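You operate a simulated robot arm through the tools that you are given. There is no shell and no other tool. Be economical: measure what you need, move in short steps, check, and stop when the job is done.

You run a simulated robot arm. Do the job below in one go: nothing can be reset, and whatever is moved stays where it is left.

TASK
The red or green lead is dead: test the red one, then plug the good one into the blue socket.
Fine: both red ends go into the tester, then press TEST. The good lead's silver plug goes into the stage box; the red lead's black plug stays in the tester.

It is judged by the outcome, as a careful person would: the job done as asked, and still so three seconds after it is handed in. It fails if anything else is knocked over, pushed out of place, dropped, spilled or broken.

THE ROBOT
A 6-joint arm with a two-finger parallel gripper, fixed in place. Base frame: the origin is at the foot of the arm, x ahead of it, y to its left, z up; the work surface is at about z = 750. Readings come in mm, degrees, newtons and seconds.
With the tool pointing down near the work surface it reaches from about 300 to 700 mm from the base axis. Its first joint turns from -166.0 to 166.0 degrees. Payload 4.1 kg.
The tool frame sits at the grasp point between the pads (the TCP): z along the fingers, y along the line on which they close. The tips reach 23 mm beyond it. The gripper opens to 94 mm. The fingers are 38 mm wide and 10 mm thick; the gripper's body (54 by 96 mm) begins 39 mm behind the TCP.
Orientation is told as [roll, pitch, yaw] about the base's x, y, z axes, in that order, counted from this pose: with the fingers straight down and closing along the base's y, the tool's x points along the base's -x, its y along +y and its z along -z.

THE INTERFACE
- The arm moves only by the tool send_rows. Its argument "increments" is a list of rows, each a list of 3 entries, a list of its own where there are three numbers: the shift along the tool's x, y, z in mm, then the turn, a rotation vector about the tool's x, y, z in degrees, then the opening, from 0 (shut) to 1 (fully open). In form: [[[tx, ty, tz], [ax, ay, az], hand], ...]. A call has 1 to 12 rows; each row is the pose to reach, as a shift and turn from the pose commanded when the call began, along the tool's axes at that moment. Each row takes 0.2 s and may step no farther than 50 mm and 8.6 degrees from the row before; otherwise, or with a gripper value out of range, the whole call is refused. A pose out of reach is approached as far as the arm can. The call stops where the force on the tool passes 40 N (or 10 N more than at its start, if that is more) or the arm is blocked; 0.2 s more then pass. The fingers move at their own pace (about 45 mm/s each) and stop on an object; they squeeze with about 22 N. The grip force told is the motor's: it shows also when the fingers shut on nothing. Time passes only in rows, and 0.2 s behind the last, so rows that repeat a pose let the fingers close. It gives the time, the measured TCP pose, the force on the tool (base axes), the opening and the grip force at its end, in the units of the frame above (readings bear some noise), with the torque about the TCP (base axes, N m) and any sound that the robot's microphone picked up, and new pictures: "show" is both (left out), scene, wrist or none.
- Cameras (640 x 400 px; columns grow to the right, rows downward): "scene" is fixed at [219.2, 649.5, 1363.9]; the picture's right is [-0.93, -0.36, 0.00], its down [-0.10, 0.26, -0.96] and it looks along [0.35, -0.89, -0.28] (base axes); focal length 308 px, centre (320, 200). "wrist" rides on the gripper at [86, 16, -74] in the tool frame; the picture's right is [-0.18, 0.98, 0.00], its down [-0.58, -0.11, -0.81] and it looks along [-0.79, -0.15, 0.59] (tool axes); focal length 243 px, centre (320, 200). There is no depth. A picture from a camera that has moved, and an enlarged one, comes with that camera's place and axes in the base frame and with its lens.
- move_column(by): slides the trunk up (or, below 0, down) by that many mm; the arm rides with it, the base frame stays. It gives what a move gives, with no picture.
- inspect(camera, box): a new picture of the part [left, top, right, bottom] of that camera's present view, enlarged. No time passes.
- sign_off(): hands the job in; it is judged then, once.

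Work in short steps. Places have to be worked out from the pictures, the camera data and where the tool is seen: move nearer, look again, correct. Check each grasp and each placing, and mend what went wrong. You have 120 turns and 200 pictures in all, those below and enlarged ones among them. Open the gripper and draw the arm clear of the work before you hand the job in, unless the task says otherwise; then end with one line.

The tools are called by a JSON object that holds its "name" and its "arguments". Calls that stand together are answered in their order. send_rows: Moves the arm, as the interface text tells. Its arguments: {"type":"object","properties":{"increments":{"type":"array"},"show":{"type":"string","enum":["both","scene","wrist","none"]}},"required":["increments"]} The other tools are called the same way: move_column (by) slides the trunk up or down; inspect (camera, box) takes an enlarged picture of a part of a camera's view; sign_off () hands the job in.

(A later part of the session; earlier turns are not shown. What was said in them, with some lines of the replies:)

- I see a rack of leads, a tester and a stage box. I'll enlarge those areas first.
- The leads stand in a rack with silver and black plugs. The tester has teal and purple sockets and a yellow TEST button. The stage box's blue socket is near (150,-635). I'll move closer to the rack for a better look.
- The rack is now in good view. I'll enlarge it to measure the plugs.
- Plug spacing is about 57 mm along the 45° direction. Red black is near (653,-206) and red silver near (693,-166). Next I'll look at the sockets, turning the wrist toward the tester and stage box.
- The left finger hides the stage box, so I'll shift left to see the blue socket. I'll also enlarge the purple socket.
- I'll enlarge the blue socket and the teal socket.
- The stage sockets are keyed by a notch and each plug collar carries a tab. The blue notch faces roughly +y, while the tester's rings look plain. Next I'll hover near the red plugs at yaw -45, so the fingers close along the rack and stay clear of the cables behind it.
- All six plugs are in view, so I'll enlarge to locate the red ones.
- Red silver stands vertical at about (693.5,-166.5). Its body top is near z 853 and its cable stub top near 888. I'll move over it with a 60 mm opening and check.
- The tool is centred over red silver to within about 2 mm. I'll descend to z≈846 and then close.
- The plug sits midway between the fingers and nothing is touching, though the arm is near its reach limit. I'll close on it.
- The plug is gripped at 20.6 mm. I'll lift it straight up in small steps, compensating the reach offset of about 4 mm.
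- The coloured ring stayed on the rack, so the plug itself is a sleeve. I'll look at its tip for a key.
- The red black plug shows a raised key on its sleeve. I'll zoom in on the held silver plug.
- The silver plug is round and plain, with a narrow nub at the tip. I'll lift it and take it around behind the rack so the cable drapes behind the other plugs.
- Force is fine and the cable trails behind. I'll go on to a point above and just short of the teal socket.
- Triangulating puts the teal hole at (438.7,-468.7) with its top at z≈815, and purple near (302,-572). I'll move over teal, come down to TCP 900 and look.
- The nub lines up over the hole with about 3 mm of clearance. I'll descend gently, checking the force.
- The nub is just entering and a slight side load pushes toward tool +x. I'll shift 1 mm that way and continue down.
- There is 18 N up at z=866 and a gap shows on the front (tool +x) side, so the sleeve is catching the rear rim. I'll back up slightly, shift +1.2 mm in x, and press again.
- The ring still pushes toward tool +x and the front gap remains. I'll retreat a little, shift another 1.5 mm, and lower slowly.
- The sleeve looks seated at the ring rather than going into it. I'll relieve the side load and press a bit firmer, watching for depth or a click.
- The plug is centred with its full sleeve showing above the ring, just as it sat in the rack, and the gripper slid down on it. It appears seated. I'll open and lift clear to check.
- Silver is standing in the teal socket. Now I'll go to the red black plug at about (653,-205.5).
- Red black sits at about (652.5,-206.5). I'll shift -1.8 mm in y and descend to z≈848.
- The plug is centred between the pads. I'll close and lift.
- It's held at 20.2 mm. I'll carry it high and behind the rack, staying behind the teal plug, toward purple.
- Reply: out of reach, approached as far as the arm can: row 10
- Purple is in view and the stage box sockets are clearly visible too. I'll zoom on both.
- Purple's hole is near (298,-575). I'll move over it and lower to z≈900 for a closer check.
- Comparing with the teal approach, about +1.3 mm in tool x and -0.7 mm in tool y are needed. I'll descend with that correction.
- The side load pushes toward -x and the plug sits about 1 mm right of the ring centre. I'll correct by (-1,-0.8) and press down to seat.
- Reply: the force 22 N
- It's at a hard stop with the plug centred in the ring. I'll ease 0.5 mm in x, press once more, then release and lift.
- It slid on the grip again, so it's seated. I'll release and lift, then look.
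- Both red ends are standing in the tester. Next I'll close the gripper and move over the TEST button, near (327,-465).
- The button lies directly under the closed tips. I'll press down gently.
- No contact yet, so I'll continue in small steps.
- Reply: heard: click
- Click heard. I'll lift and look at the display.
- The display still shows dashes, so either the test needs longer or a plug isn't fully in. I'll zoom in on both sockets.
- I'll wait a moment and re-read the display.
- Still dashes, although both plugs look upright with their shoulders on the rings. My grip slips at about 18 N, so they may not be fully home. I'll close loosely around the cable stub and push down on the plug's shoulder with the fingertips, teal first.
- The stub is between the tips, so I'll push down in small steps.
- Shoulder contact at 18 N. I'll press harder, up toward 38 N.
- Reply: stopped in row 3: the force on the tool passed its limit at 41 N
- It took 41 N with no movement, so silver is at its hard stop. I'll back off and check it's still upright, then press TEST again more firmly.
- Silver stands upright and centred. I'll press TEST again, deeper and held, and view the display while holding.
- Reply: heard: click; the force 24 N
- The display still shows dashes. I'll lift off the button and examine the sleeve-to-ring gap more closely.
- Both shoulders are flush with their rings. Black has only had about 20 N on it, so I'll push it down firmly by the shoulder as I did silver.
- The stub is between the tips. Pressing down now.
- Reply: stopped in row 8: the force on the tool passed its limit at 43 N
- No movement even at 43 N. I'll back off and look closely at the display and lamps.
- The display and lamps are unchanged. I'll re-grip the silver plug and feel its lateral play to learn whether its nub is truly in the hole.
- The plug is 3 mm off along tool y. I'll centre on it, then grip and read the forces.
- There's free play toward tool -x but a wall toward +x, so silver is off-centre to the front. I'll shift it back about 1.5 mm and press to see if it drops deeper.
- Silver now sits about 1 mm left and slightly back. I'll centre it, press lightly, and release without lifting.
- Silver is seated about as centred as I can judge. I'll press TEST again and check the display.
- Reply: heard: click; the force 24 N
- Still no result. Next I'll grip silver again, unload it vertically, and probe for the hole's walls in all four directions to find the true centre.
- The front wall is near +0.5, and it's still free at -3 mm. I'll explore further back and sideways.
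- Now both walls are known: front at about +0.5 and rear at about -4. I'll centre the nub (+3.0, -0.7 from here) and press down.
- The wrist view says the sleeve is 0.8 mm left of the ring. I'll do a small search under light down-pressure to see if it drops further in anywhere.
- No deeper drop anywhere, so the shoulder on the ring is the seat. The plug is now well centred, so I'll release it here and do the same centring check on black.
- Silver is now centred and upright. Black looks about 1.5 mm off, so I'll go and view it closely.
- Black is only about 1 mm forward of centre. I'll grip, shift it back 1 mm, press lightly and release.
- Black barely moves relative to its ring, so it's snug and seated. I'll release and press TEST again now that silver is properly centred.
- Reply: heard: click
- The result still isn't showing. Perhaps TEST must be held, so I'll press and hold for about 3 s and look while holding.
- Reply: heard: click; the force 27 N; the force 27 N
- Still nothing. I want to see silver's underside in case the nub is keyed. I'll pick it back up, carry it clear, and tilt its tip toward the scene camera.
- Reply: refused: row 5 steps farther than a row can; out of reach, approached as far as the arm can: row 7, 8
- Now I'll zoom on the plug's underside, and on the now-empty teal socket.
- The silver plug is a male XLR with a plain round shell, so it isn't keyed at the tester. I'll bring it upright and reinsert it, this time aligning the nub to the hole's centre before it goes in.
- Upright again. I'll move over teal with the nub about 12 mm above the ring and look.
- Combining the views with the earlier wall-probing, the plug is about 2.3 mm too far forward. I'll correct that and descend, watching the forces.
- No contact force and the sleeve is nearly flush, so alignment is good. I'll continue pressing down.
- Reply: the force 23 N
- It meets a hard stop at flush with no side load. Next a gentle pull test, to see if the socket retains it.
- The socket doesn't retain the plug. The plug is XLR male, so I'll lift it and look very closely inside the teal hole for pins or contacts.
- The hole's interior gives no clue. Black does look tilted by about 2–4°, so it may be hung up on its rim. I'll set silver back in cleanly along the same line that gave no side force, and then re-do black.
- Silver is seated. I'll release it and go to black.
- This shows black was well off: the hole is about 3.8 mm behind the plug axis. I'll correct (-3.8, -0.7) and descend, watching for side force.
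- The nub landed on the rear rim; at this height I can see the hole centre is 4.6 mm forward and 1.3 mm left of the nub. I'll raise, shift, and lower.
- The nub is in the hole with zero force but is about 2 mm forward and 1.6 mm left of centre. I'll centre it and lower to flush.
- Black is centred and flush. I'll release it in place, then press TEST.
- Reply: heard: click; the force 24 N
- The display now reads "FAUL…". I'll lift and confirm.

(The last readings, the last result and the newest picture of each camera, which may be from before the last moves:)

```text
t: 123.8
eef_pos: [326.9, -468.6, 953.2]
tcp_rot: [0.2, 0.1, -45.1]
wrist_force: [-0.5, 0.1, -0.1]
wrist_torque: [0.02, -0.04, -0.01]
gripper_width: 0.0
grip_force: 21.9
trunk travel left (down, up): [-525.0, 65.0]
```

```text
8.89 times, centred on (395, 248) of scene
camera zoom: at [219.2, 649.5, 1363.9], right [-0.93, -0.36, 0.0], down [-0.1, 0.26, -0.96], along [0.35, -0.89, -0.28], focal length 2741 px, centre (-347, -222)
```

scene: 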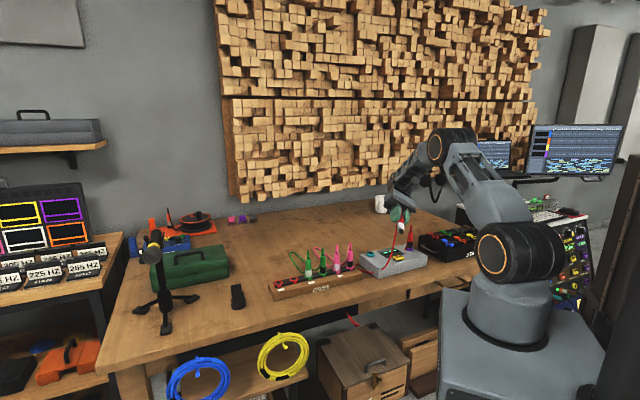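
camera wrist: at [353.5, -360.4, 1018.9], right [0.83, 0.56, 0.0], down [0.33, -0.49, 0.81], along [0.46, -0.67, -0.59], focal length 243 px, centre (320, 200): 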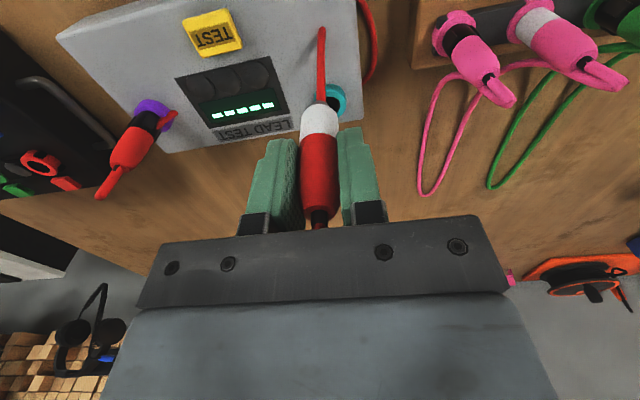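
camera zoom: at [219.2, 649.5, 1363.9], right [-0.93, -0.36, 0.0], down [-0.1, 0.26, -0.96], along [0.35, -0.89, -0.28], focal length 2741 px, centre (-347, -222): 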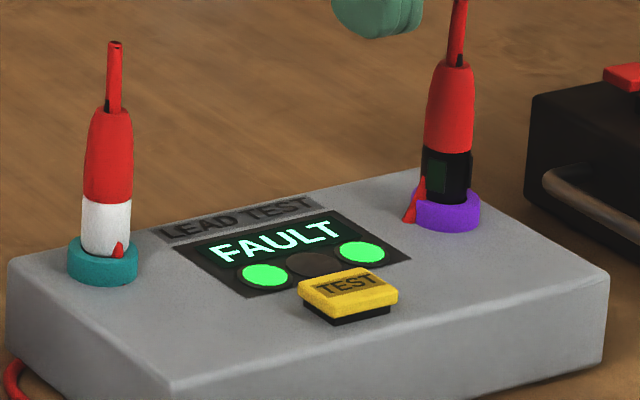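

Confirmed: the tester shows FAULT, so red is dead and green is good. Red stays in the tester. Next I'll hover over the green silver plug at about (612,-245).

{"name": "send_rows", "arguments": {"increments": [[[-5, 45, -5], [0, 0, 0], 0.3], [[-11, 90, -5], [0, 0, 0], 0.62], [[-16, 135, -5], [0, 0, 0], 0.62], [[-21, 180, -5], [0, 0, 0], 0.62], [[-27, 225, -5], [0, 0, 0], 0.62], [[-32, 270, -5], [0, 0, 0], 0.62], [[-38, 315, -5], [0, 0, 0], 0.62], [[-43, 359.9, 10], [0, 0, 0], 0.62], [[-43, 359.9, 28], [0, 0, 0], 0.62], [[-43, 359.9, 28], [0, 0, 0], 0.62]], "show": "wrist"}}

```text
t: 126.0
eef_pos: [611.2, -244.2, 925.4]
tcp_rot: [0.2, -0.2, -45.0]
wrist_force: [-0.8, -0.3, 0.6]
wrist_torque: [0.02, -0.02, 0.03]
gripper_width: 58.2
grip_force: 0.0
trunk travel left (down, up): [-525.0, 65.0]
camera wrist: at [562.1, -170.7, 1000.4], right [0.83, 0.56, 0.0], down [0.33, -0.49, 0.81], along [0.46, -0.67, -0.59], focal length 243 px, centre (320, 200)
```

wrist: 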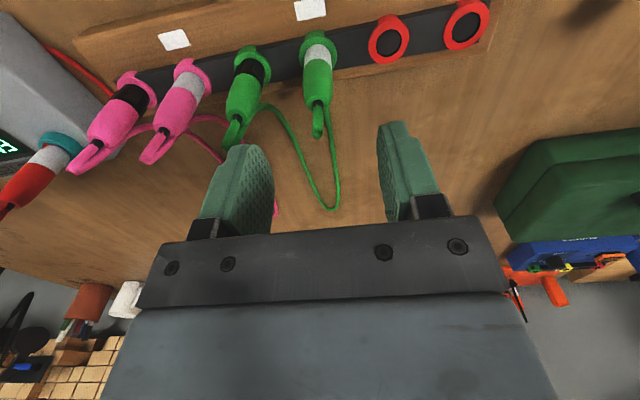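

It's aligned as with the red plugs. I'll descend, grip, and lift a little.

{"name": "send_rows", "arguments": {"increments": [[[0, -0.5, 25], [0, 0, 0], 0.62], [[0, -0.5, 50], [0, 0, 0], 0.62], [[0, -0.5, 77], [0, 0, 0], 0.62], [[0, -0.5, 77], [0, 0, 0], 0.4], [[0, -0.5, 77], [0, 0, 0], 0.2], [[0, -0.5, 77], [0, 0, 0], 0.05], [[0, -0.5, 77], [0, 0, 0], 0.05], [[0, -0.5, 77], [0, 0, 0], 0.05]], "show": "wrist"}}

```text
t: 127.8
eef_pos: [612.2, -245.8, 848.7]
tcp_rot: [0.2, -0.1, -45.2]
wrist_force: [-0.1, 0.1, -0.3]
wrist_torque: [0.0, -0.02, -0.01]
gripper_width: 20.4
grip_force: 21.7
trunk travel left (down, up): [-525.0, 65.0]
camera wrist: at [562.8, -171.7, 923.9], right [0.83, 0.56, 0.0], down [0.33, -0.49, 0.81], along [0.46, -0.66, -0.59], focal length 243 px, centre (320, 200)
```

wrist: 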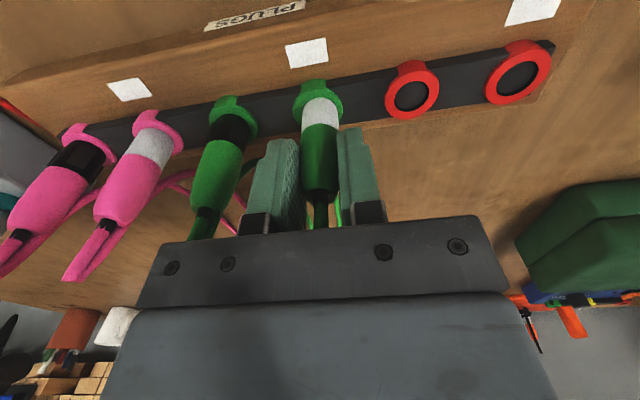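

Gripped. I'll lift it, carry it behind the pink plugs, and watch the force for cable tension.

{"name": "send_rows", "arguments": {"increments": [[[0, 0, -5], [0, 0, 0], 0.05], [[0, 0, -15], [0, 0, 0], 0.05], [[0, 0, -45], [0, 0, 0], 0.05], [[0, 0, -90], [0, 0, 0], 0.05], [[0, 0, -130], [0, 0, 0], 0.05], [[-18, -36, -150], [0, 0, 0], 0.05], [[-36, -73, -150], [0, 0, 0], 0.05], [[-54, -110, -150], [0, 0, 0], 0.05], [[-70, -143, -150], [0, 0, 0], 0.05]], "show": "none"}}

{"name": "send_rows", "arguments": {"increments": [[[7, -44, 0], [0, 0, 0], 0.05], [[14, -88, 0], [0, 0, 0], 0.05], [[21, -132, 0], [0, 0, 0], 0.05], [[28, -176, 0], [0, 0, 0], 0.05]], "show": "scene"}}

```text
t: 129.8
eef_pos: [561.2, -397.6, 998.1]
tcp_rot: [0.2, -0.1, -44.9]
wrist_force: [0.2, -1.0, -0.2]
wrist_torque: [-0.01, 0.0, 0.01]
gripper_width: 20.4
grip_force: 21.7
trunk travel left (down, up): [-525.0, 65.0]
```

```text
t: 130.8
eef_pos: [415.5, -499.8, 998.5]
tcp_rot: [0.1, -0.1, -45.0]
wrist_force: [0.6, 0.4, -0.1]
wrist_torque: [-0.03, 0.0, 0.0]
gripper_width: 20.6
grip_force: 22.0
trunk travel left (down, up): [-525.0, 65.0]
```

scene: 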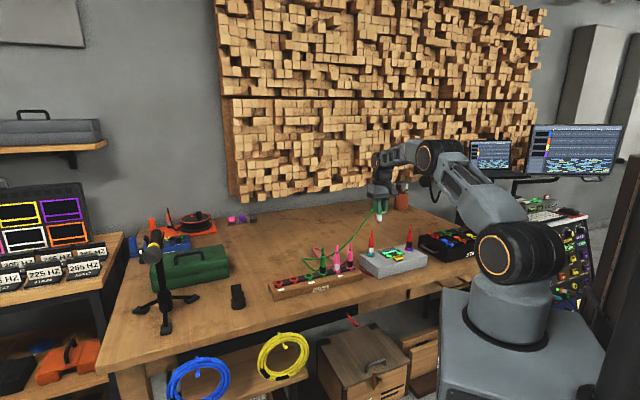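

No tension. I'll continue toward a point short of the blue socket.

{"name": "send_rows", "arguments": {"increments": [[[15, -38, -5], [0, 0, 0], 0.05], [[30, -76, -5], [0, 0, 0], 0.05], [[44, -114, -5], [0, 0, 0], 0.05], [[59, -153, -5], [0, 0, 0], 0.05]], "show": "none"}}

{"name": "send_rows", "arguments": {"increments": [[[15, -38, 0], [0, 0, 0], 0.05], [[29, -77, 0], [0, 0, 0], 0.05], [[29, -77, 0], [0, 0, 0], 0.05]], "show": "both"}}

```text
t: 131.8
eef_pos: [264.1, -565.9, 1004.1]
tcp_rot: [0.2, -0.1, -45.0]
wrist_force: [0.6, 0.7, 0.1]
wrist_torque: [0.0, -0.04, -0.02]
gripper_width: 20.5
grip_force: 22.5
trunk travel left (down, up): [-525.0, 65.0]
```

```text
t: 132.6
eef_pos: [189.0, -598.5, 1002.7]
tcp_rot: [0.2, 0.0, -44.9]
wrist_force: [-0.4, 0.2, -1.2]
wrist_torque: [0.0, -0.01, -0.04]
gripper_width: 20.3
grip_force: 22.2
trunk travel left (down, up): [-525.0, 65.0]
camera wrist: at [139.0, -525.0, 1077.0], right [0.82, 0.57, 0.0], down [0.33, -0.49, 0.81], along [0.46, -0.66, -0.59], focal length 243 px, centre (320, 200)
```

scene: 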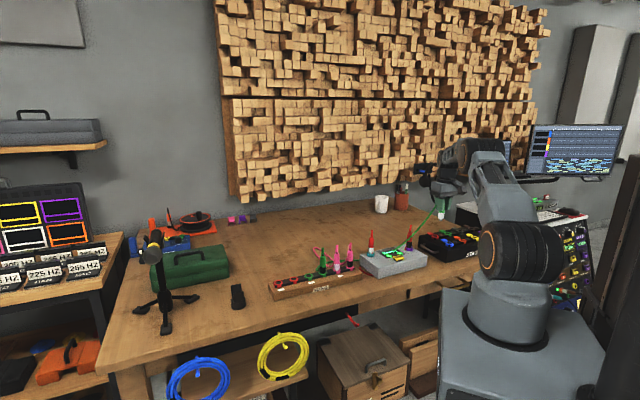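
wrist: 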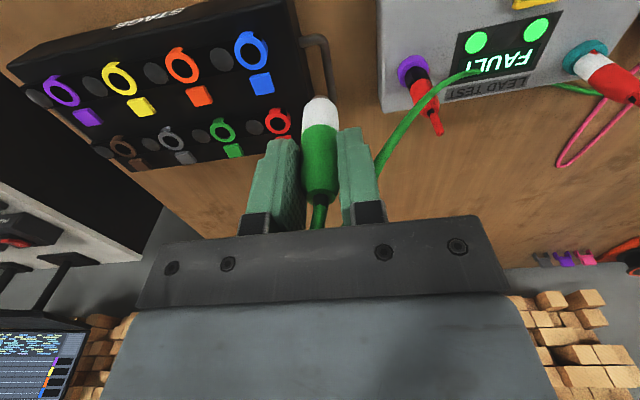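

The cable reaches without tension. I'll zoom on the blue socket for position and notch.

{"name": "inspect", "arguments": {"camera": "wrist", "box": [222, 20, 294, 100]}}

```text
5.00 times, centred on (258, 60) of wrist
camera zoom: at [139.0, -525.0, 1077.0], right [0.82, 0.57, 0.0], down [0.33, -0.49, 0.81], along [0.46, -0.66, -0.59], focal length 1213 px, centre (630, 900)
```

zoom: 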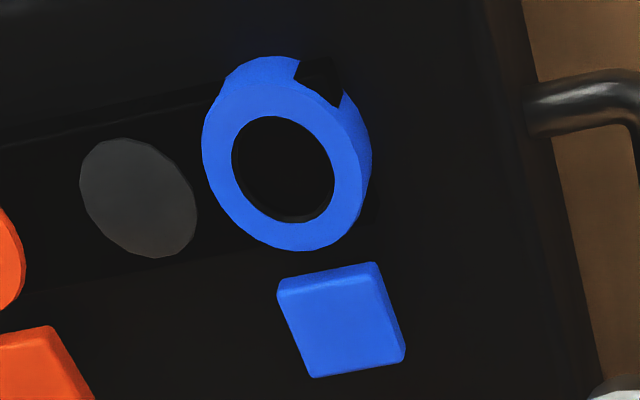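

The notch is only on the ring's outer wall, so no key is needed. Triangulation puts blue at (143.8,-651) with its top at z≈818. I'll move over it and lower so the nub is a little above the ring.

{"name": "send_rows", "arguments": {"increments": [[[-2.5, -35, 0], [0, 0, 0], 0.05], [[-5.2, -69, 10], [0, 0, 0], 0.05], [[-5.2, -69, 55], [0, 0, 0], 0.05], [[-5.2, -69, 100], [0, 0, 0], 0.05], [[-5.2, -69, 106], [0, 0, 0], 0.05], [[-5.2, -69, 106], [0, 0, 0], 0.05]], "show": "none"}}

{"name": "inspect", "arguments": {"camera": "wrist", "box": [260, 40, 380, 140]}}

{"name": "inspect", "arguments": {"camera": "scene", "box": [432, 222, 472, 250]}}

```text
t: 134.0
eef_pos: [145.0, -645.8, 895.3]
tcp_rot: [0.2, -0.1, -45.0]
wrist_force: [-0.8, -0.2, 0.4]
wrist_torque: [-0.02, -0.02, -0.02]
gripper_width: 20.0
grip_force: 21.6
out of reach, approached as far as the arm can: row 2, 3, 4, 5, 6
trunk travel left (down, up): [-525.0, 65.0]
```

```text
4.00 times, centred on (320, 90) of wrist
camera zoom: at [95.1, -571.4, 969.9], right [0.83, 0.56, 0.0], down [0.33, -0.49, 0.81], along [0.46, -0.67, -0.59], focal length 970 px, centre (320, 640)
```

zoom: 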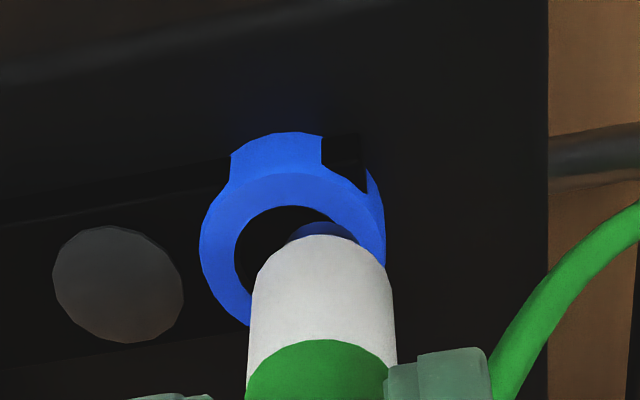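

```text
14.29 times, centred on (452, 236) of scene
camera zoom: at [219.2, 649.5, 1363.9], right [-0.93, -0.36, 0.0], down [-0.1, 0.26, -0.96], along [0.35, -0.89, -0.28], focal length 4405 px, centre (-1566, -314)
```

zoom: 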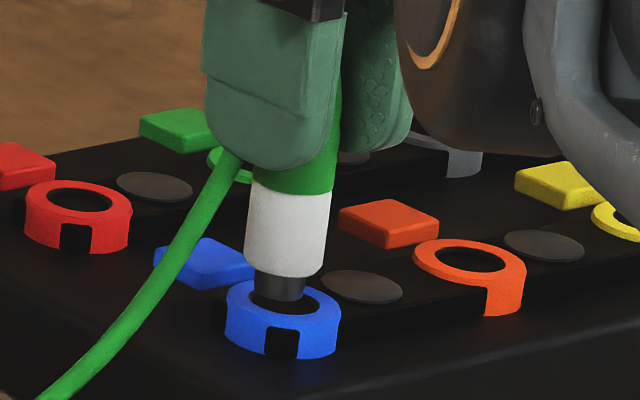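

The reach limit at this yaw left me about 4–5 mm short. Turning the wrist toward yaw -77 should extend it. I'll raise a bit, rotate 32° about the plug axis, and aim at (143.8,-651).

{"name": "send_rows", "arguments": {"increments": [[[0.4, 1.7, -10], [0, 0, 0], 0.05], [[0.4, 1.7, -10], [0, 0, 8], 0.05], [[0.4, 1.7, -10], [0, 0, 16], 0.05], [[0.4, 1.7, -10], [0, 0, 24], 0.05], [[0.4, 1.7, -10], [0, 0, 32], 0.05], [[0.4, 1.7, -2], [0, 0, 32], 0.05], [[0.4, 1.7, 0], [0, 0, 32], 0.05], [[0.4, 1.7, 0], [0, 0, 32], 0.05]], "show": "none"}}

{"name": "inspect", "arguments": {"camera": "wrist", "box": [260, 40, 380, 140]}}

{"name": "inspect", "arguments": {"camera": "scene", "box": [432, 222, 472, 250]}}

```text
t: 135.8
eef_pos: [146.3, -644.6, 896.5]
tcp_rot: [0.2, 0.0, -77.0]
wrist_force: [0.4, -0.3, -0.1]
wrist_torque: [0.01, 0.01, 0.04]
gripper_width: 20.2
grip_force: 21.8
trunk travel left (down, up): [-525.0, 65.0]
```

```text
4.00 times, centred on (320, 90) of wrist
camera zoom: at [142.3, -555.3, 971.3], right [1.0, 0.04, 0.0], down [0.02, -0.59, 0.81], along [0.04, -0.8, -0.59], focal length 970 px, centre (320, 640)
```

zoom: 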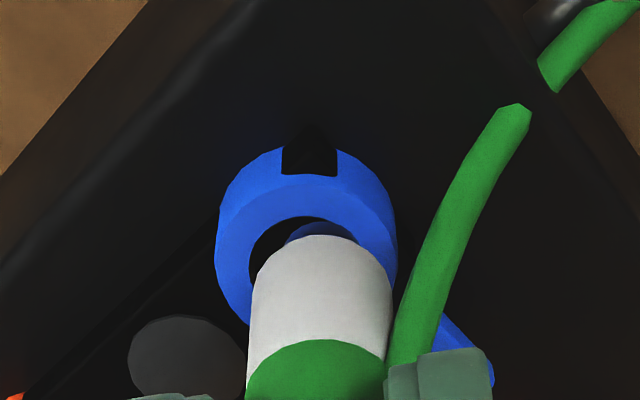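

```text
14.29 times, centred on (452, 236) of scene
camera zoom: at [219.2, 649.5, 1363.9], right [-0.93, -0.36, 0.0], down [-0.1, 0.26, -0.96], along [0.35, -0.89, -0.28], focal length 4405 px, centre (-1566, -314)
```

zoom: 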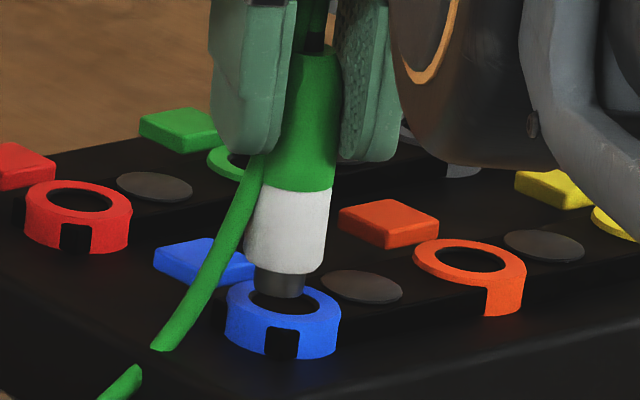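

At this yaw the pose is reachable. The views agree the hole is about 5–6 mm further back and 1–2 mm left. I'll move most of that and re-look.

{"name": "send_rows", "arguments": {"increments": [[[-2.5, -1.2, 0], [0, 0, 0], 0.05], [[-5.1, -2.4, 0], [0, 0, 0], 0.05], [[-5.1, -2.4, 0], [0, 0, 0], 0.05]], "show": "none"}}

{"name": "inspect", "arguments": {"camera": "wrist", "box": [260, 40, 380, 140]}}

{"name": "inspect", "arguments": {"camera": "scene", "box": [432, 222, 472, 250]}}

```text
t: 136.6
eef_pos: [144.2, -648.1, 897.0]
tcp_rot: [0.3, 0.0, -77.0]
wrist_force: [-0.3, 0.5, 0.1]
wrist_torque: [0.04, -0.03, 0.02]
gripper_width: 20.4
grip_force: 21.9
trunk travel left (down, up): [-525.0, 65.0]
```

```text
4.00 times, centred on (320, 90) of wrist
camera zoom: at [140.4, -558.2, 971.0], right [1.0, 0.04, 0.0], down [0.02, -0.59, 0.81], along [0.04, -0.81, -0.59], focal length 970 px, centre (320, 640)
```

zoom: 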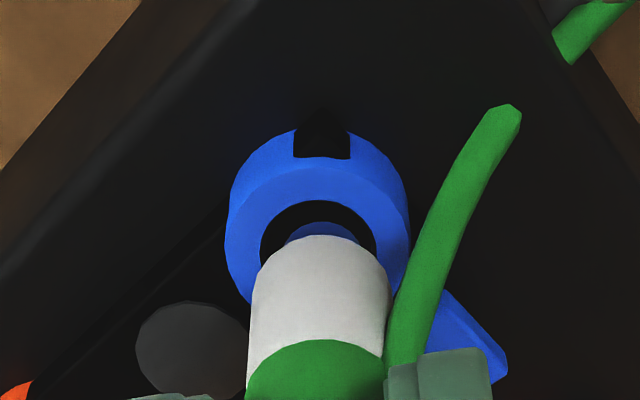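

```text
14.29 times, centred on (452, 236) of scene
camera zoom: at [219.2, 649.5, 1363.9], right [-0.93, -0.36, 0.0], down [-0.1, 0.26, -0.96], along [0.35, -0.89, -0.28], focal length 4405 px, centre (-1566, -314)
```

zoom: 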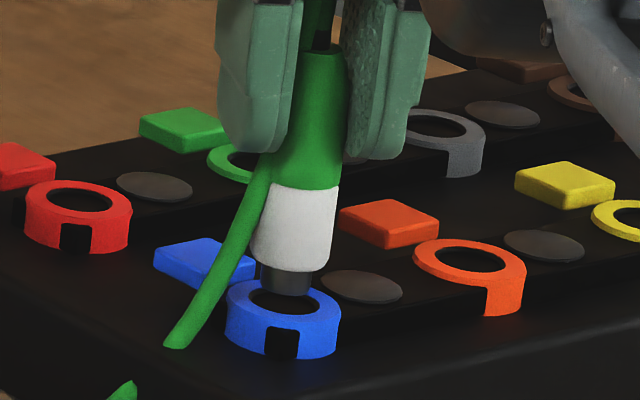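

Laterally aligned now; the hole is about 3.4 mm further back with the ring top near z=825. I'll shift that far, lower 5 mm, and re-check.

{"name": "send_rows", "arguments": {"increments": [[[-1.7, 0, 0], [0, 0, 0], 0.05], [[-3.4, 0, 0], [0, 0, 0], 0.05], [[-3.4, 0, 5], [0, 0, 0], 0.05], [[-3.4, 0, 5], [0, 0, 0], 0.05]], "show": "none"}}

{"name": "inspect", "arguments": {"camera": "wrist", "box": [260, 40, 380, 140]}}

{"name": "inspect", "arguments": {"camera": "scene", "box": [432, 222, 472, 250]}}

```text
t: 137.6
eef_pos: [144.4, -647.4, 896.2]
tcp_rot: [0.3, -0.1, -77.0]
wrist_force: [0.5, 0.2, -0.5]
wrist_torque: [0.05, 0.01, 0.02]
gripper_width: 20.5
grip_force: 21.9
out of reach, approached as far as the arm can: row 1, 2, 3, 4
trunk travel left (down, up): [-525.0, 65.0]
```

```text
4.00 times, centred on (320, 90) of wrist
camera zoom: at [140.5, -558.2, 971.1], right [1.0, 0.04, 0.0], down [0.02, -0.59, 0.81], along [0.04, -0.81, -0.59], focal length 970 px, centre (320, 640)
```

zoom: 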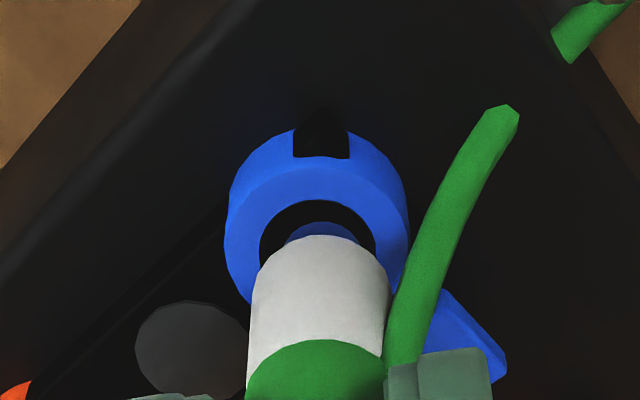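

```text
14.29 times, centred on (452, 236) of scene
camera zoom: at [219.2, 649.5, 1363.9], right [-0.93, -0.36, 0.0], down [-0.1, 0.26, -0.96], along [0.35, -0.89, -0.28], focal length 4405 px, centre (-1566, -314)
```

zoom: 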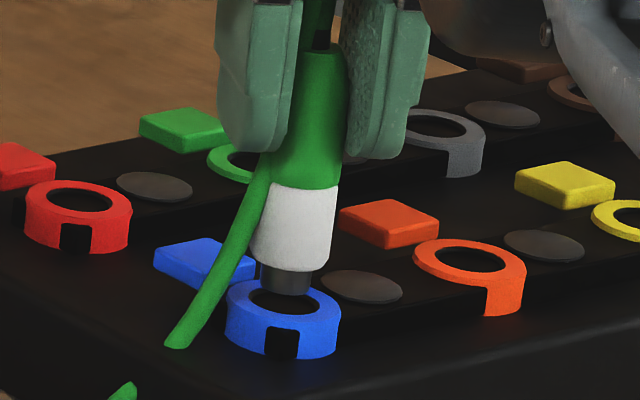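

I'm at the reach boundary for this yaw. At the rack a yaw 32° "past" the arm direction reached farther, so I'll raise slightly and rotate another 32° about the plug axis.

{"name": "send_rows", "arguments": {"increments": [[[0, 0, -5], [0, 0, 0], 0.05], [[0, 0, -5], [0, 0, 8], 0.05], [[0, 0, -5], [0, 0, 16], 0.05], [[0, 0, -5], [0, 0, 24], 0.05], [[0, 0, -5], [0, 0, 32], 0.05], [[0, 0, -5], [0, 0, 32], 0.05]], "show": "none"}}

{"name": "send_rows", "arguments": {"increments": [[[-3, 0, 0], [0, 0, 0], 0.05], [[-3, 0, 5], [0, 0, 0], 0.05]], "show": "none"}}

```text
t: 139.0
eef_pos: [144.7, -646.9, 900.8]
tcp_rot: [0.3, 0.1, -109.1]
wrist_force: [0.1, -0.4, -1.3]
wrist_torque: [0.01, 0.01, -0.04]
gripper_width: 20.1
grip_force: 21.7
trunk travel left (down, up): [-525.0, 65.0]
```

```text
t: 139.6
eef_pos: [143.8, -646.9, 901.2]
tcp_rot: [0.2, 0.1, -109.1]
wrist_force: [0.4, 0.3, -0.3]
wrist_torque: [0.01, 0.01, 0.02]
gripper_width: 20.1
grip_force: 21.6
out of reach, approached as far as the arm can: row 2
trunk travel left (down, up): [-525.0, 65.0]
```

Lowering z is what hits the limit, so the arm's shoulder is too high for this reach. I'll raise the TCP and lower the trunk to compensate.

{"name": "send_rows", "arguments": {"increments": [[[0, 0, -40], [0, 0, 0], 0.05], [[0, 0, -75], [0, 0, 0], 0.05], [[0, 0, -75], [0, 0, 0], 0.05]], "show": "none"}}

{"name": "move_column", "arguments": {"by": -70}}

```text
t: 140.4
eef_pos: [142.0, -645.9, 975.8]
tcp_rot: [0.1, 0.0, -109.0]
wrist_force: [-0.1, 0.4, 0.0]
wrist_torque: [-0.04, -0.02, 0.03]
gripper_width: 20.4
grip_force: 21.7
out of reach, approached as far as the arm can: row 2
trunk travel left (down, up): [-525.0, 65.0]
```

```text
t: 141.4
eef_pos: [141.5, -645.2, 904.5]
tcp_rot: [0.2, 0.1, -108.9]
wrist_force: [-0.1, 0.7, 0.7]
wrist_torque: [0.02, 0.0, -0.01]
gripper_width: 20.4
grip_force: 22.0
trunk travel left (down, up): [-455.0, 135.0]
```

Now I'll try for the target (144.6,-651) at z≈897.

{"name": "send_rows", "arguments": {"increments": [[[-2.2, 2.4, 0], [0, 0, 0], 0.05], [[-4.5, 4.8, 0], [0, 0, 0], 0.05], [[-4.5, 4.8, 4], [0, 0, 0], 0.05], [[-4.5, 4.8, 8], [0, 0, 0], 0.05], [[-4.5, 4.8, 8], [0, 0, 0], 0.05]], "show": "none"}}

{"name": "inspect", "arguments": {"camera": "wrist", "box": [260, 40, 380, 140]}}

{"name": "inspect", "arguments": {"camera": "scene", "box": [432, 222, 472, 250]}}

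```text
t: 142.6
eef_pos: [143.9, -646.4, 897.3]
tcp_rot: [0.2, 0.1, -109.1]
wrist_force: [-0.4, -0.5, 0.1]
wrist_torque: [0.01, 0.01, -0.02]
gripper_width: 20.3
grip_force: 22.0
out of reach, approached as far as the arm can: row 2, 3, 4, 5
trunk travel left (down, up): [-455.0, 135.0]
```

```text
4.00 times, centred on (320, 90) of wrist
camera zoom: at [187.4, -567.8, 971.4], right [0.87, -0.49, 0.0], down [-0.29, -0.51, 0.8], along [-0.4, -0.7, -0.59], focal length 970 px, centre (320, 640)
```

zoom: 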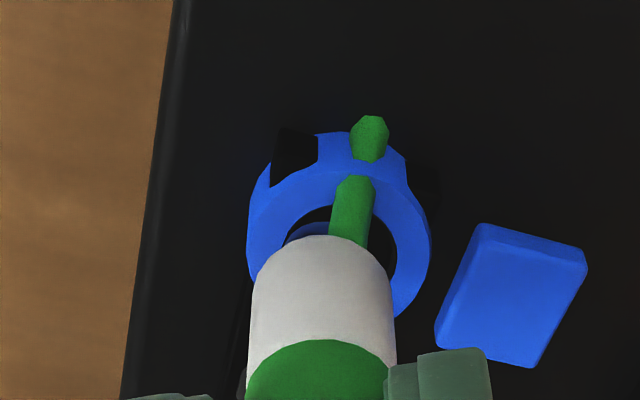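

```text
14.29 times, centred on (452, 236) of scene
camera zoom: at [219.2, 649.5, 1363.9], right [-0.93, -0.36, 0.0], down [-0.1, 0.26, -0.96], along [0.35, -0.89, -0.28], focal length 4405 px, centre (-1566, -314)
```

zoom: 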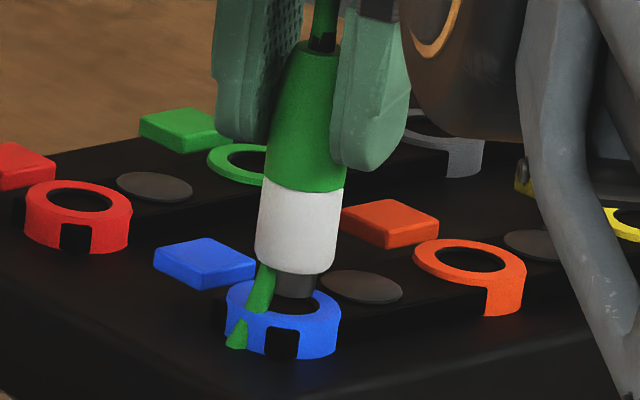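

It's a pure radial limit, about 4 mm short: the hole is at (144.6,-651.2). A 1.5° outward tilt of the tool will give the extra reach, and the loose plug can settle upright on its shoulder. Applying that now.

{"name": "send_rows", "arguments": {"increments": [[[0, 0, 0], [-0.8, -1.3, 0], 0.05], [[-1.5, 0.8, 0], [-0.8, -1.3, 0], 0.05], [[-3.1, 1.5, 0], [-0.8, -1.3, 0], 0.05], [[-3.1, 1.5, 4], [-0.8, -1.3, 0], 0.05], [[-3.1, 1.5, 4], [-0.8, -1.3, 0], 0.05]], "show": "none"}}

{"name": "inspect", "arguments": {"camera": "wrist", "box": [260, 40, 380, 140]}}

{"name": "inspect", "arguments": {"camera": "scene", "box": [432, 222, 472, 250]}}

```text
t: 143.8
eef_pos: [144.5, -647.8, 893.5]
tcp_rot: [1.1, -1.2, -109.0]
wrist_force: [-0.4, 0.6, -0.4]
wrist_torque: [0.01, 0.01, -0.02]
gripper_width: 20.4
grip_force: 22.2
trunk travel left (down, up): [-455.0, 135.0]
```

```text
4.00 times, centred on (320, 90) of wrist
camera zoom: at [187.5, -568.3, 966.3], right [0.87, -0.49, 0.02], down [-0.3, -0.49, 0.82], along [-0.39, -0.72, -0.58], focal length 970 px, centre (320, 640)
```

zoom: 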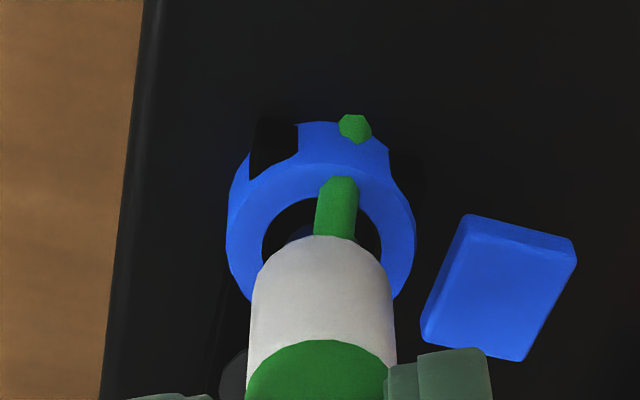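

```text
14.29 times, centred on (452, 236) of scene
camera zoom: at [219.2, 649.5, 1363.9], right [-0.93, -0.36, 0.0], down [-0.1, 0.26, -0.96], along [0.35, -0.89, -0.28], focal length 4405 px, centre (-1566, -314)
```

zoom: 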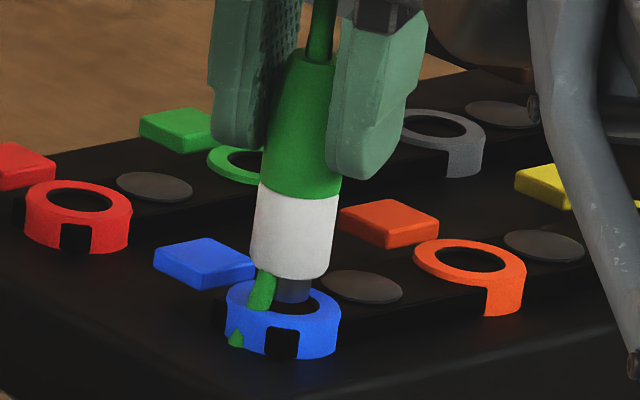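

The pose is reached and the nub looks over the hole within about 1–2 mm. I'll lower carefully and feel.

{"name": "send_rows", "arguments": {"increments": [[[0, 0, 3], [0, 0, 0], 0.05], [[0, 0, 5], [0, 0, 0], 0.05]], "show": "none"}}

{"name": "send_rows", "arguments": {"increments": [[[0, 0, 2], [0, 0, 0], 0.05], [[0, 0, 3], [0, 0, 0], 0.05]], "show": "none"}}

{"name": "inspect", "arguments": {"camera": "scene", "box": [432, 222, 472, 250]}}

```text
t: 144.4
eef_pos: [144.7, -647.7, 888.6]
tcp_rot: [1.0, -1.2, -109.1]
wrist_force: [0.3, -1.0, -0.2]
wrist_torque: [0.01, -0.02, 0.01]
gripper_width: 20.3
grip_force: 22.0
trunk travel left (down, up): [-455.0, 135.0]
```

```text
t: 145.0
eef_pos: [144.5, -648.4, 884.5]
tcp_rot: [1.0, -1.2, -109.0]
wrist_force: [-1.0, 0.1, -0.3]
wrist_torque: [0.0, -0.01, 0.0]
gripper_width: 20.5
grip_force: 21.8
trunk travel left (down, up): [-455.0, 135.0]
```

```text
14.29 times, centred on (452, 236) of scene
camera zoom: at [219.2, 649.5, 1363.9], right [-0.93, -0.36, 0.0], down [-0.1, 0.26, -0.96], along [0.35, -0.89, -0.28], focal length 4405 px, centre (-1566, -314)
```

zoom: 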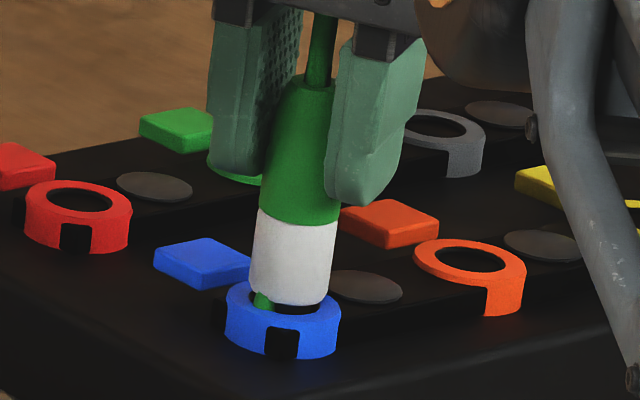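

The nub is inside the hole with no side force. Next I'll go down to the shoulder.

{"name": "send_rows", "arguments": {"increments": [[[0, 0, 2], [0, 0, 0], 0.05], [[0, 0, 3], [0, 0, 0], 0.05]], "show": "none"}}

{"name": "send_rows", "arguments": {"increments": [[[0, 0, 1.5], [0, 0, 0], 0.05], [[0, 0, 3], [0, 0, 0], 0.05]], "show": "none"}}

{"name": "inspect", "arguments": {"camera": "scene", "box": [432, 222, 472, 250]}}

{"name": "inspect", "arguments": {"camera": "wrist", "box": [260, 50, 380, 150]}}

```text
t: 145.6
eef_pos: [144.4, -649.7, 882.3]
tcp_rot: [0.9, -1.2, -109.0]
wrist_force: [-0.1, 0.0, 0.3]
wrist_torque: [-0.01, 0.0, 0.01]
gripper_width: 20.4
grip_force: 22.0
trunk travel left (down, up): [-455.0, 135.0]
```

```text
t: 146.2
eef_pos: [144.1, -648.8, 881.3]
tcp_rot: [1.1, -1.4, -108.9]
wrist_force: [1.9, -2.7, 13.3]
wrist_torque: [0.19, -0.08, 0.01]
gripper_width: 20.1
grip_force: 22.2
trunk travel left (down, up): [-455.0, 135.0]
```

```text
14.29 times, centred on (452, 236) of scene
camera zoom: at [219.2, 649.5, 1363.9], right [-0.93, -0.36, 0.0], down [-0.1, 0.26, -0.96], along [0.35, -0.89, -0.28], focal length 4405 px, centre (-1566, -314)
```

zoom: 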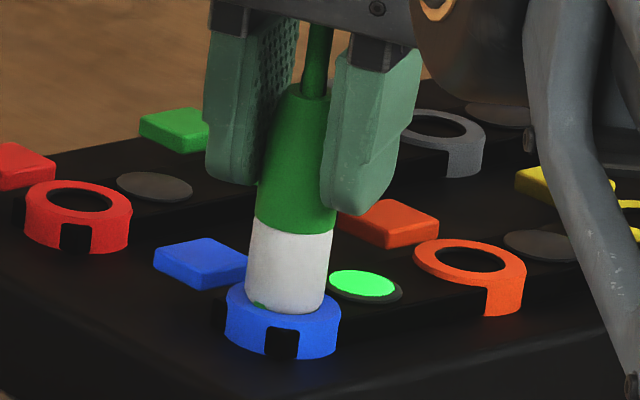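

```text
4.00 times, centred on (320, 100) of wrist
camera zoom: at [187.5, -569.3, 954.4], right [0.87, -0.49, 0.02], down [-0.3, -0.49, 0.82], along [-0.39, -0.72, -0.57], focal length 970 px, centre (320, 600)
```

zoom: 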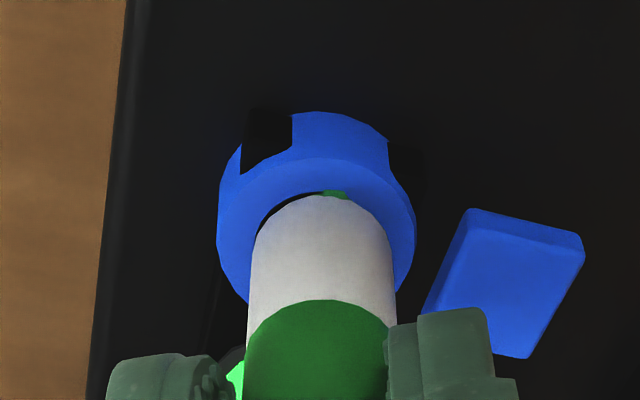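

The lamp beside the blue socket has lit green, so the plug is seated. I'll ease the load and open in place, then check before lifting.

{"name": "send_rows", "arguments": {"increments": [[[0, 0, -1.5], [0, 0, 0], 0.05], [[0, 0, -1.5], [0, 0, 0], 0.2], [[0, 0, -1.5], [0, 0, 0], 0.3], [[0, 0, -1.5], [0, 0, 0], 0.42], [[0, 0, -1.5], [0, 0, 0], 0.5], [[0, 0, -1.5], [0, 0, 0], 0.5]], "show": "none"}}

{"name": "inspect", "arguments": {"camera": "scene", "box": [432, 222, 472, 250]}}

```text
t: 147.6
eef_pos: [144.5, -649.7, 880.4]
tcp_rot: [1.0, -1.2, -108.9]
wrist_force: [0.1, 0.3, -1.2]
wrist_torque: [0.0, 0.0, -0.01]
gripper_width: 47.3
grip_force: 0.1
trunk travel left (down, up): [-455.0, 135.0]
```

```text
14.29 times, centred on (452, 236) of scene
camera zoom: at [219.2, 649.5, 1363.9], right [-0.93, -0.36, 0.0], down [-0.1, 0.26, -0.96], along [0.35, -0.89, -0.28], focal length 4405 px, centre (-1566, -314)
```

zoom: 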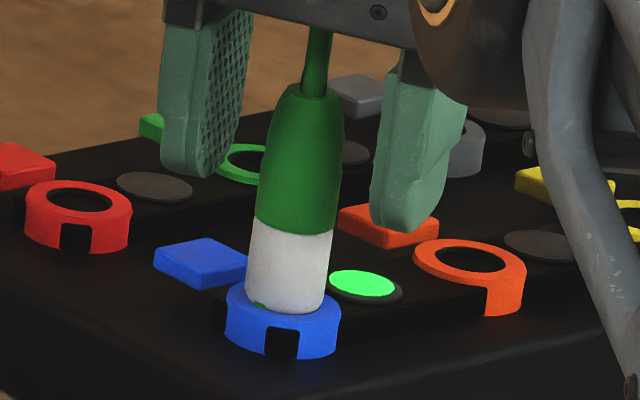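

The plug stands free and the lamp is still lit. I'll lift straight up and withdraw toward the robot.

{"name": "send_rows", "arguments": {"increments": [[[0, 0, -25], [0, 0, 0], 0.5], [[2, 0, -65], [0.8, 1.3, 0], 0.5], [[4, 0, -105], [0.8, 1.3, 0], 0.5], [[40, 0, -130], [0.8, 1.3, 0], 0.5], [[85, 0, -140], [0.8, 1.3, 0], 0.5], [[130, 0, -150], [0.8, 1.3, 0], 0.5], [[175, 0, -155], [0.8, 1.3, 0], 0.5]], "show": "scene"}}

{"name": "inspect", "arguments": {"camera": "scene", "box": [355, 210, 485, 280]}}

{"name": "inspect", "arguments": {"camera": "scene", "box": [265, 230, 375, 300]}}

```text
t: 149.2
eef_pos: [197.8, -479.8, 1033.0]
tcp_rot: [0.2, 0.0, -109.0]
wrist_force: [-0.4, 1.0, -0.8]
wrist_torque: [0.03, -0.02, 0.01]
gripper_width: 46.9
grip_force: 0.1
out of reach, approached as far as the arm can: row 2, 3
trunk travel left (down, up): [-455.0, 135.0]
```

scene: 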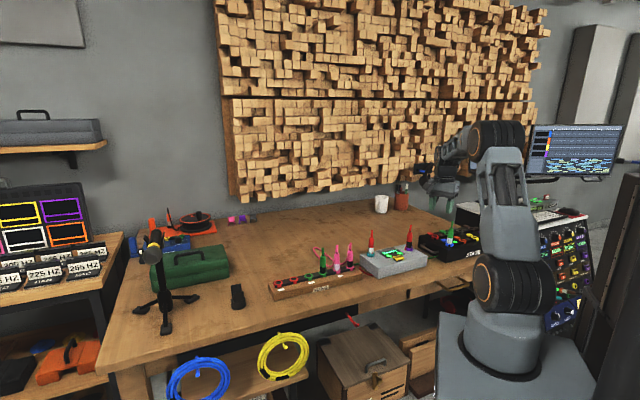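

```text
4.92 times, centred on (420, 245) of scene
camera zoom: at [219.2, 649.5, 1363.9], right [-0.93, -0.36, 0.0], down [-0.1, 0.26, -0.96], along [0.35, -0.89, -0.28], focal length 1518 px, centre (-172, -22)
```

zoom: 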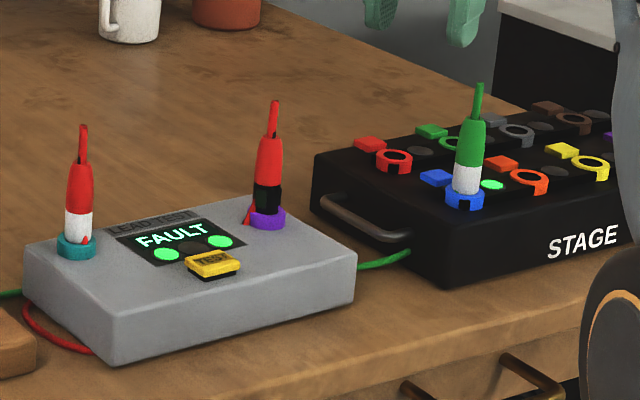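

```text
5.71 times, centred on (320, 265) of scene
camera zoom: at [219.2, 649.5, 1363.9], right [-0.93, -0.36, 0.0], down [-0.1, 0.26, -0.96], along [0.35, -0.89, -0.28], focal length 1762 px, centre (320, -171)
```

zoom: 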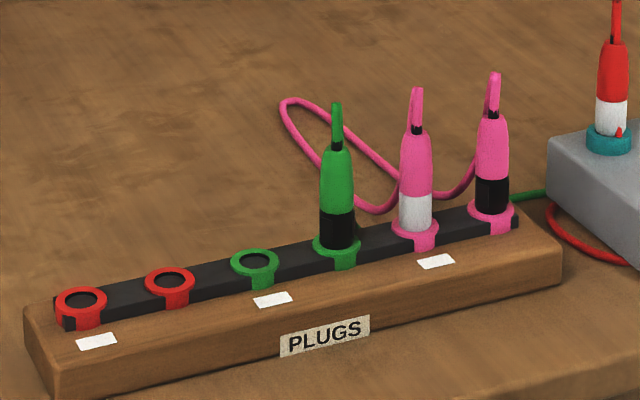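

All is in place: red shows FAULT with both its plugs in the tester, green's silver plug is in the blue socket with its lamp lit, and the other plugs are still in the rack. The gripper is open and clear, so I'm handing in.

{"name": "sign_off", "arguments": {}}

```text
The job is handed in.
```

The red lead tested FAULT, so the green lead's silver plug is now in the blue stage-box socket with its lamp lit, and both red plugs, black included, are still in the tester.
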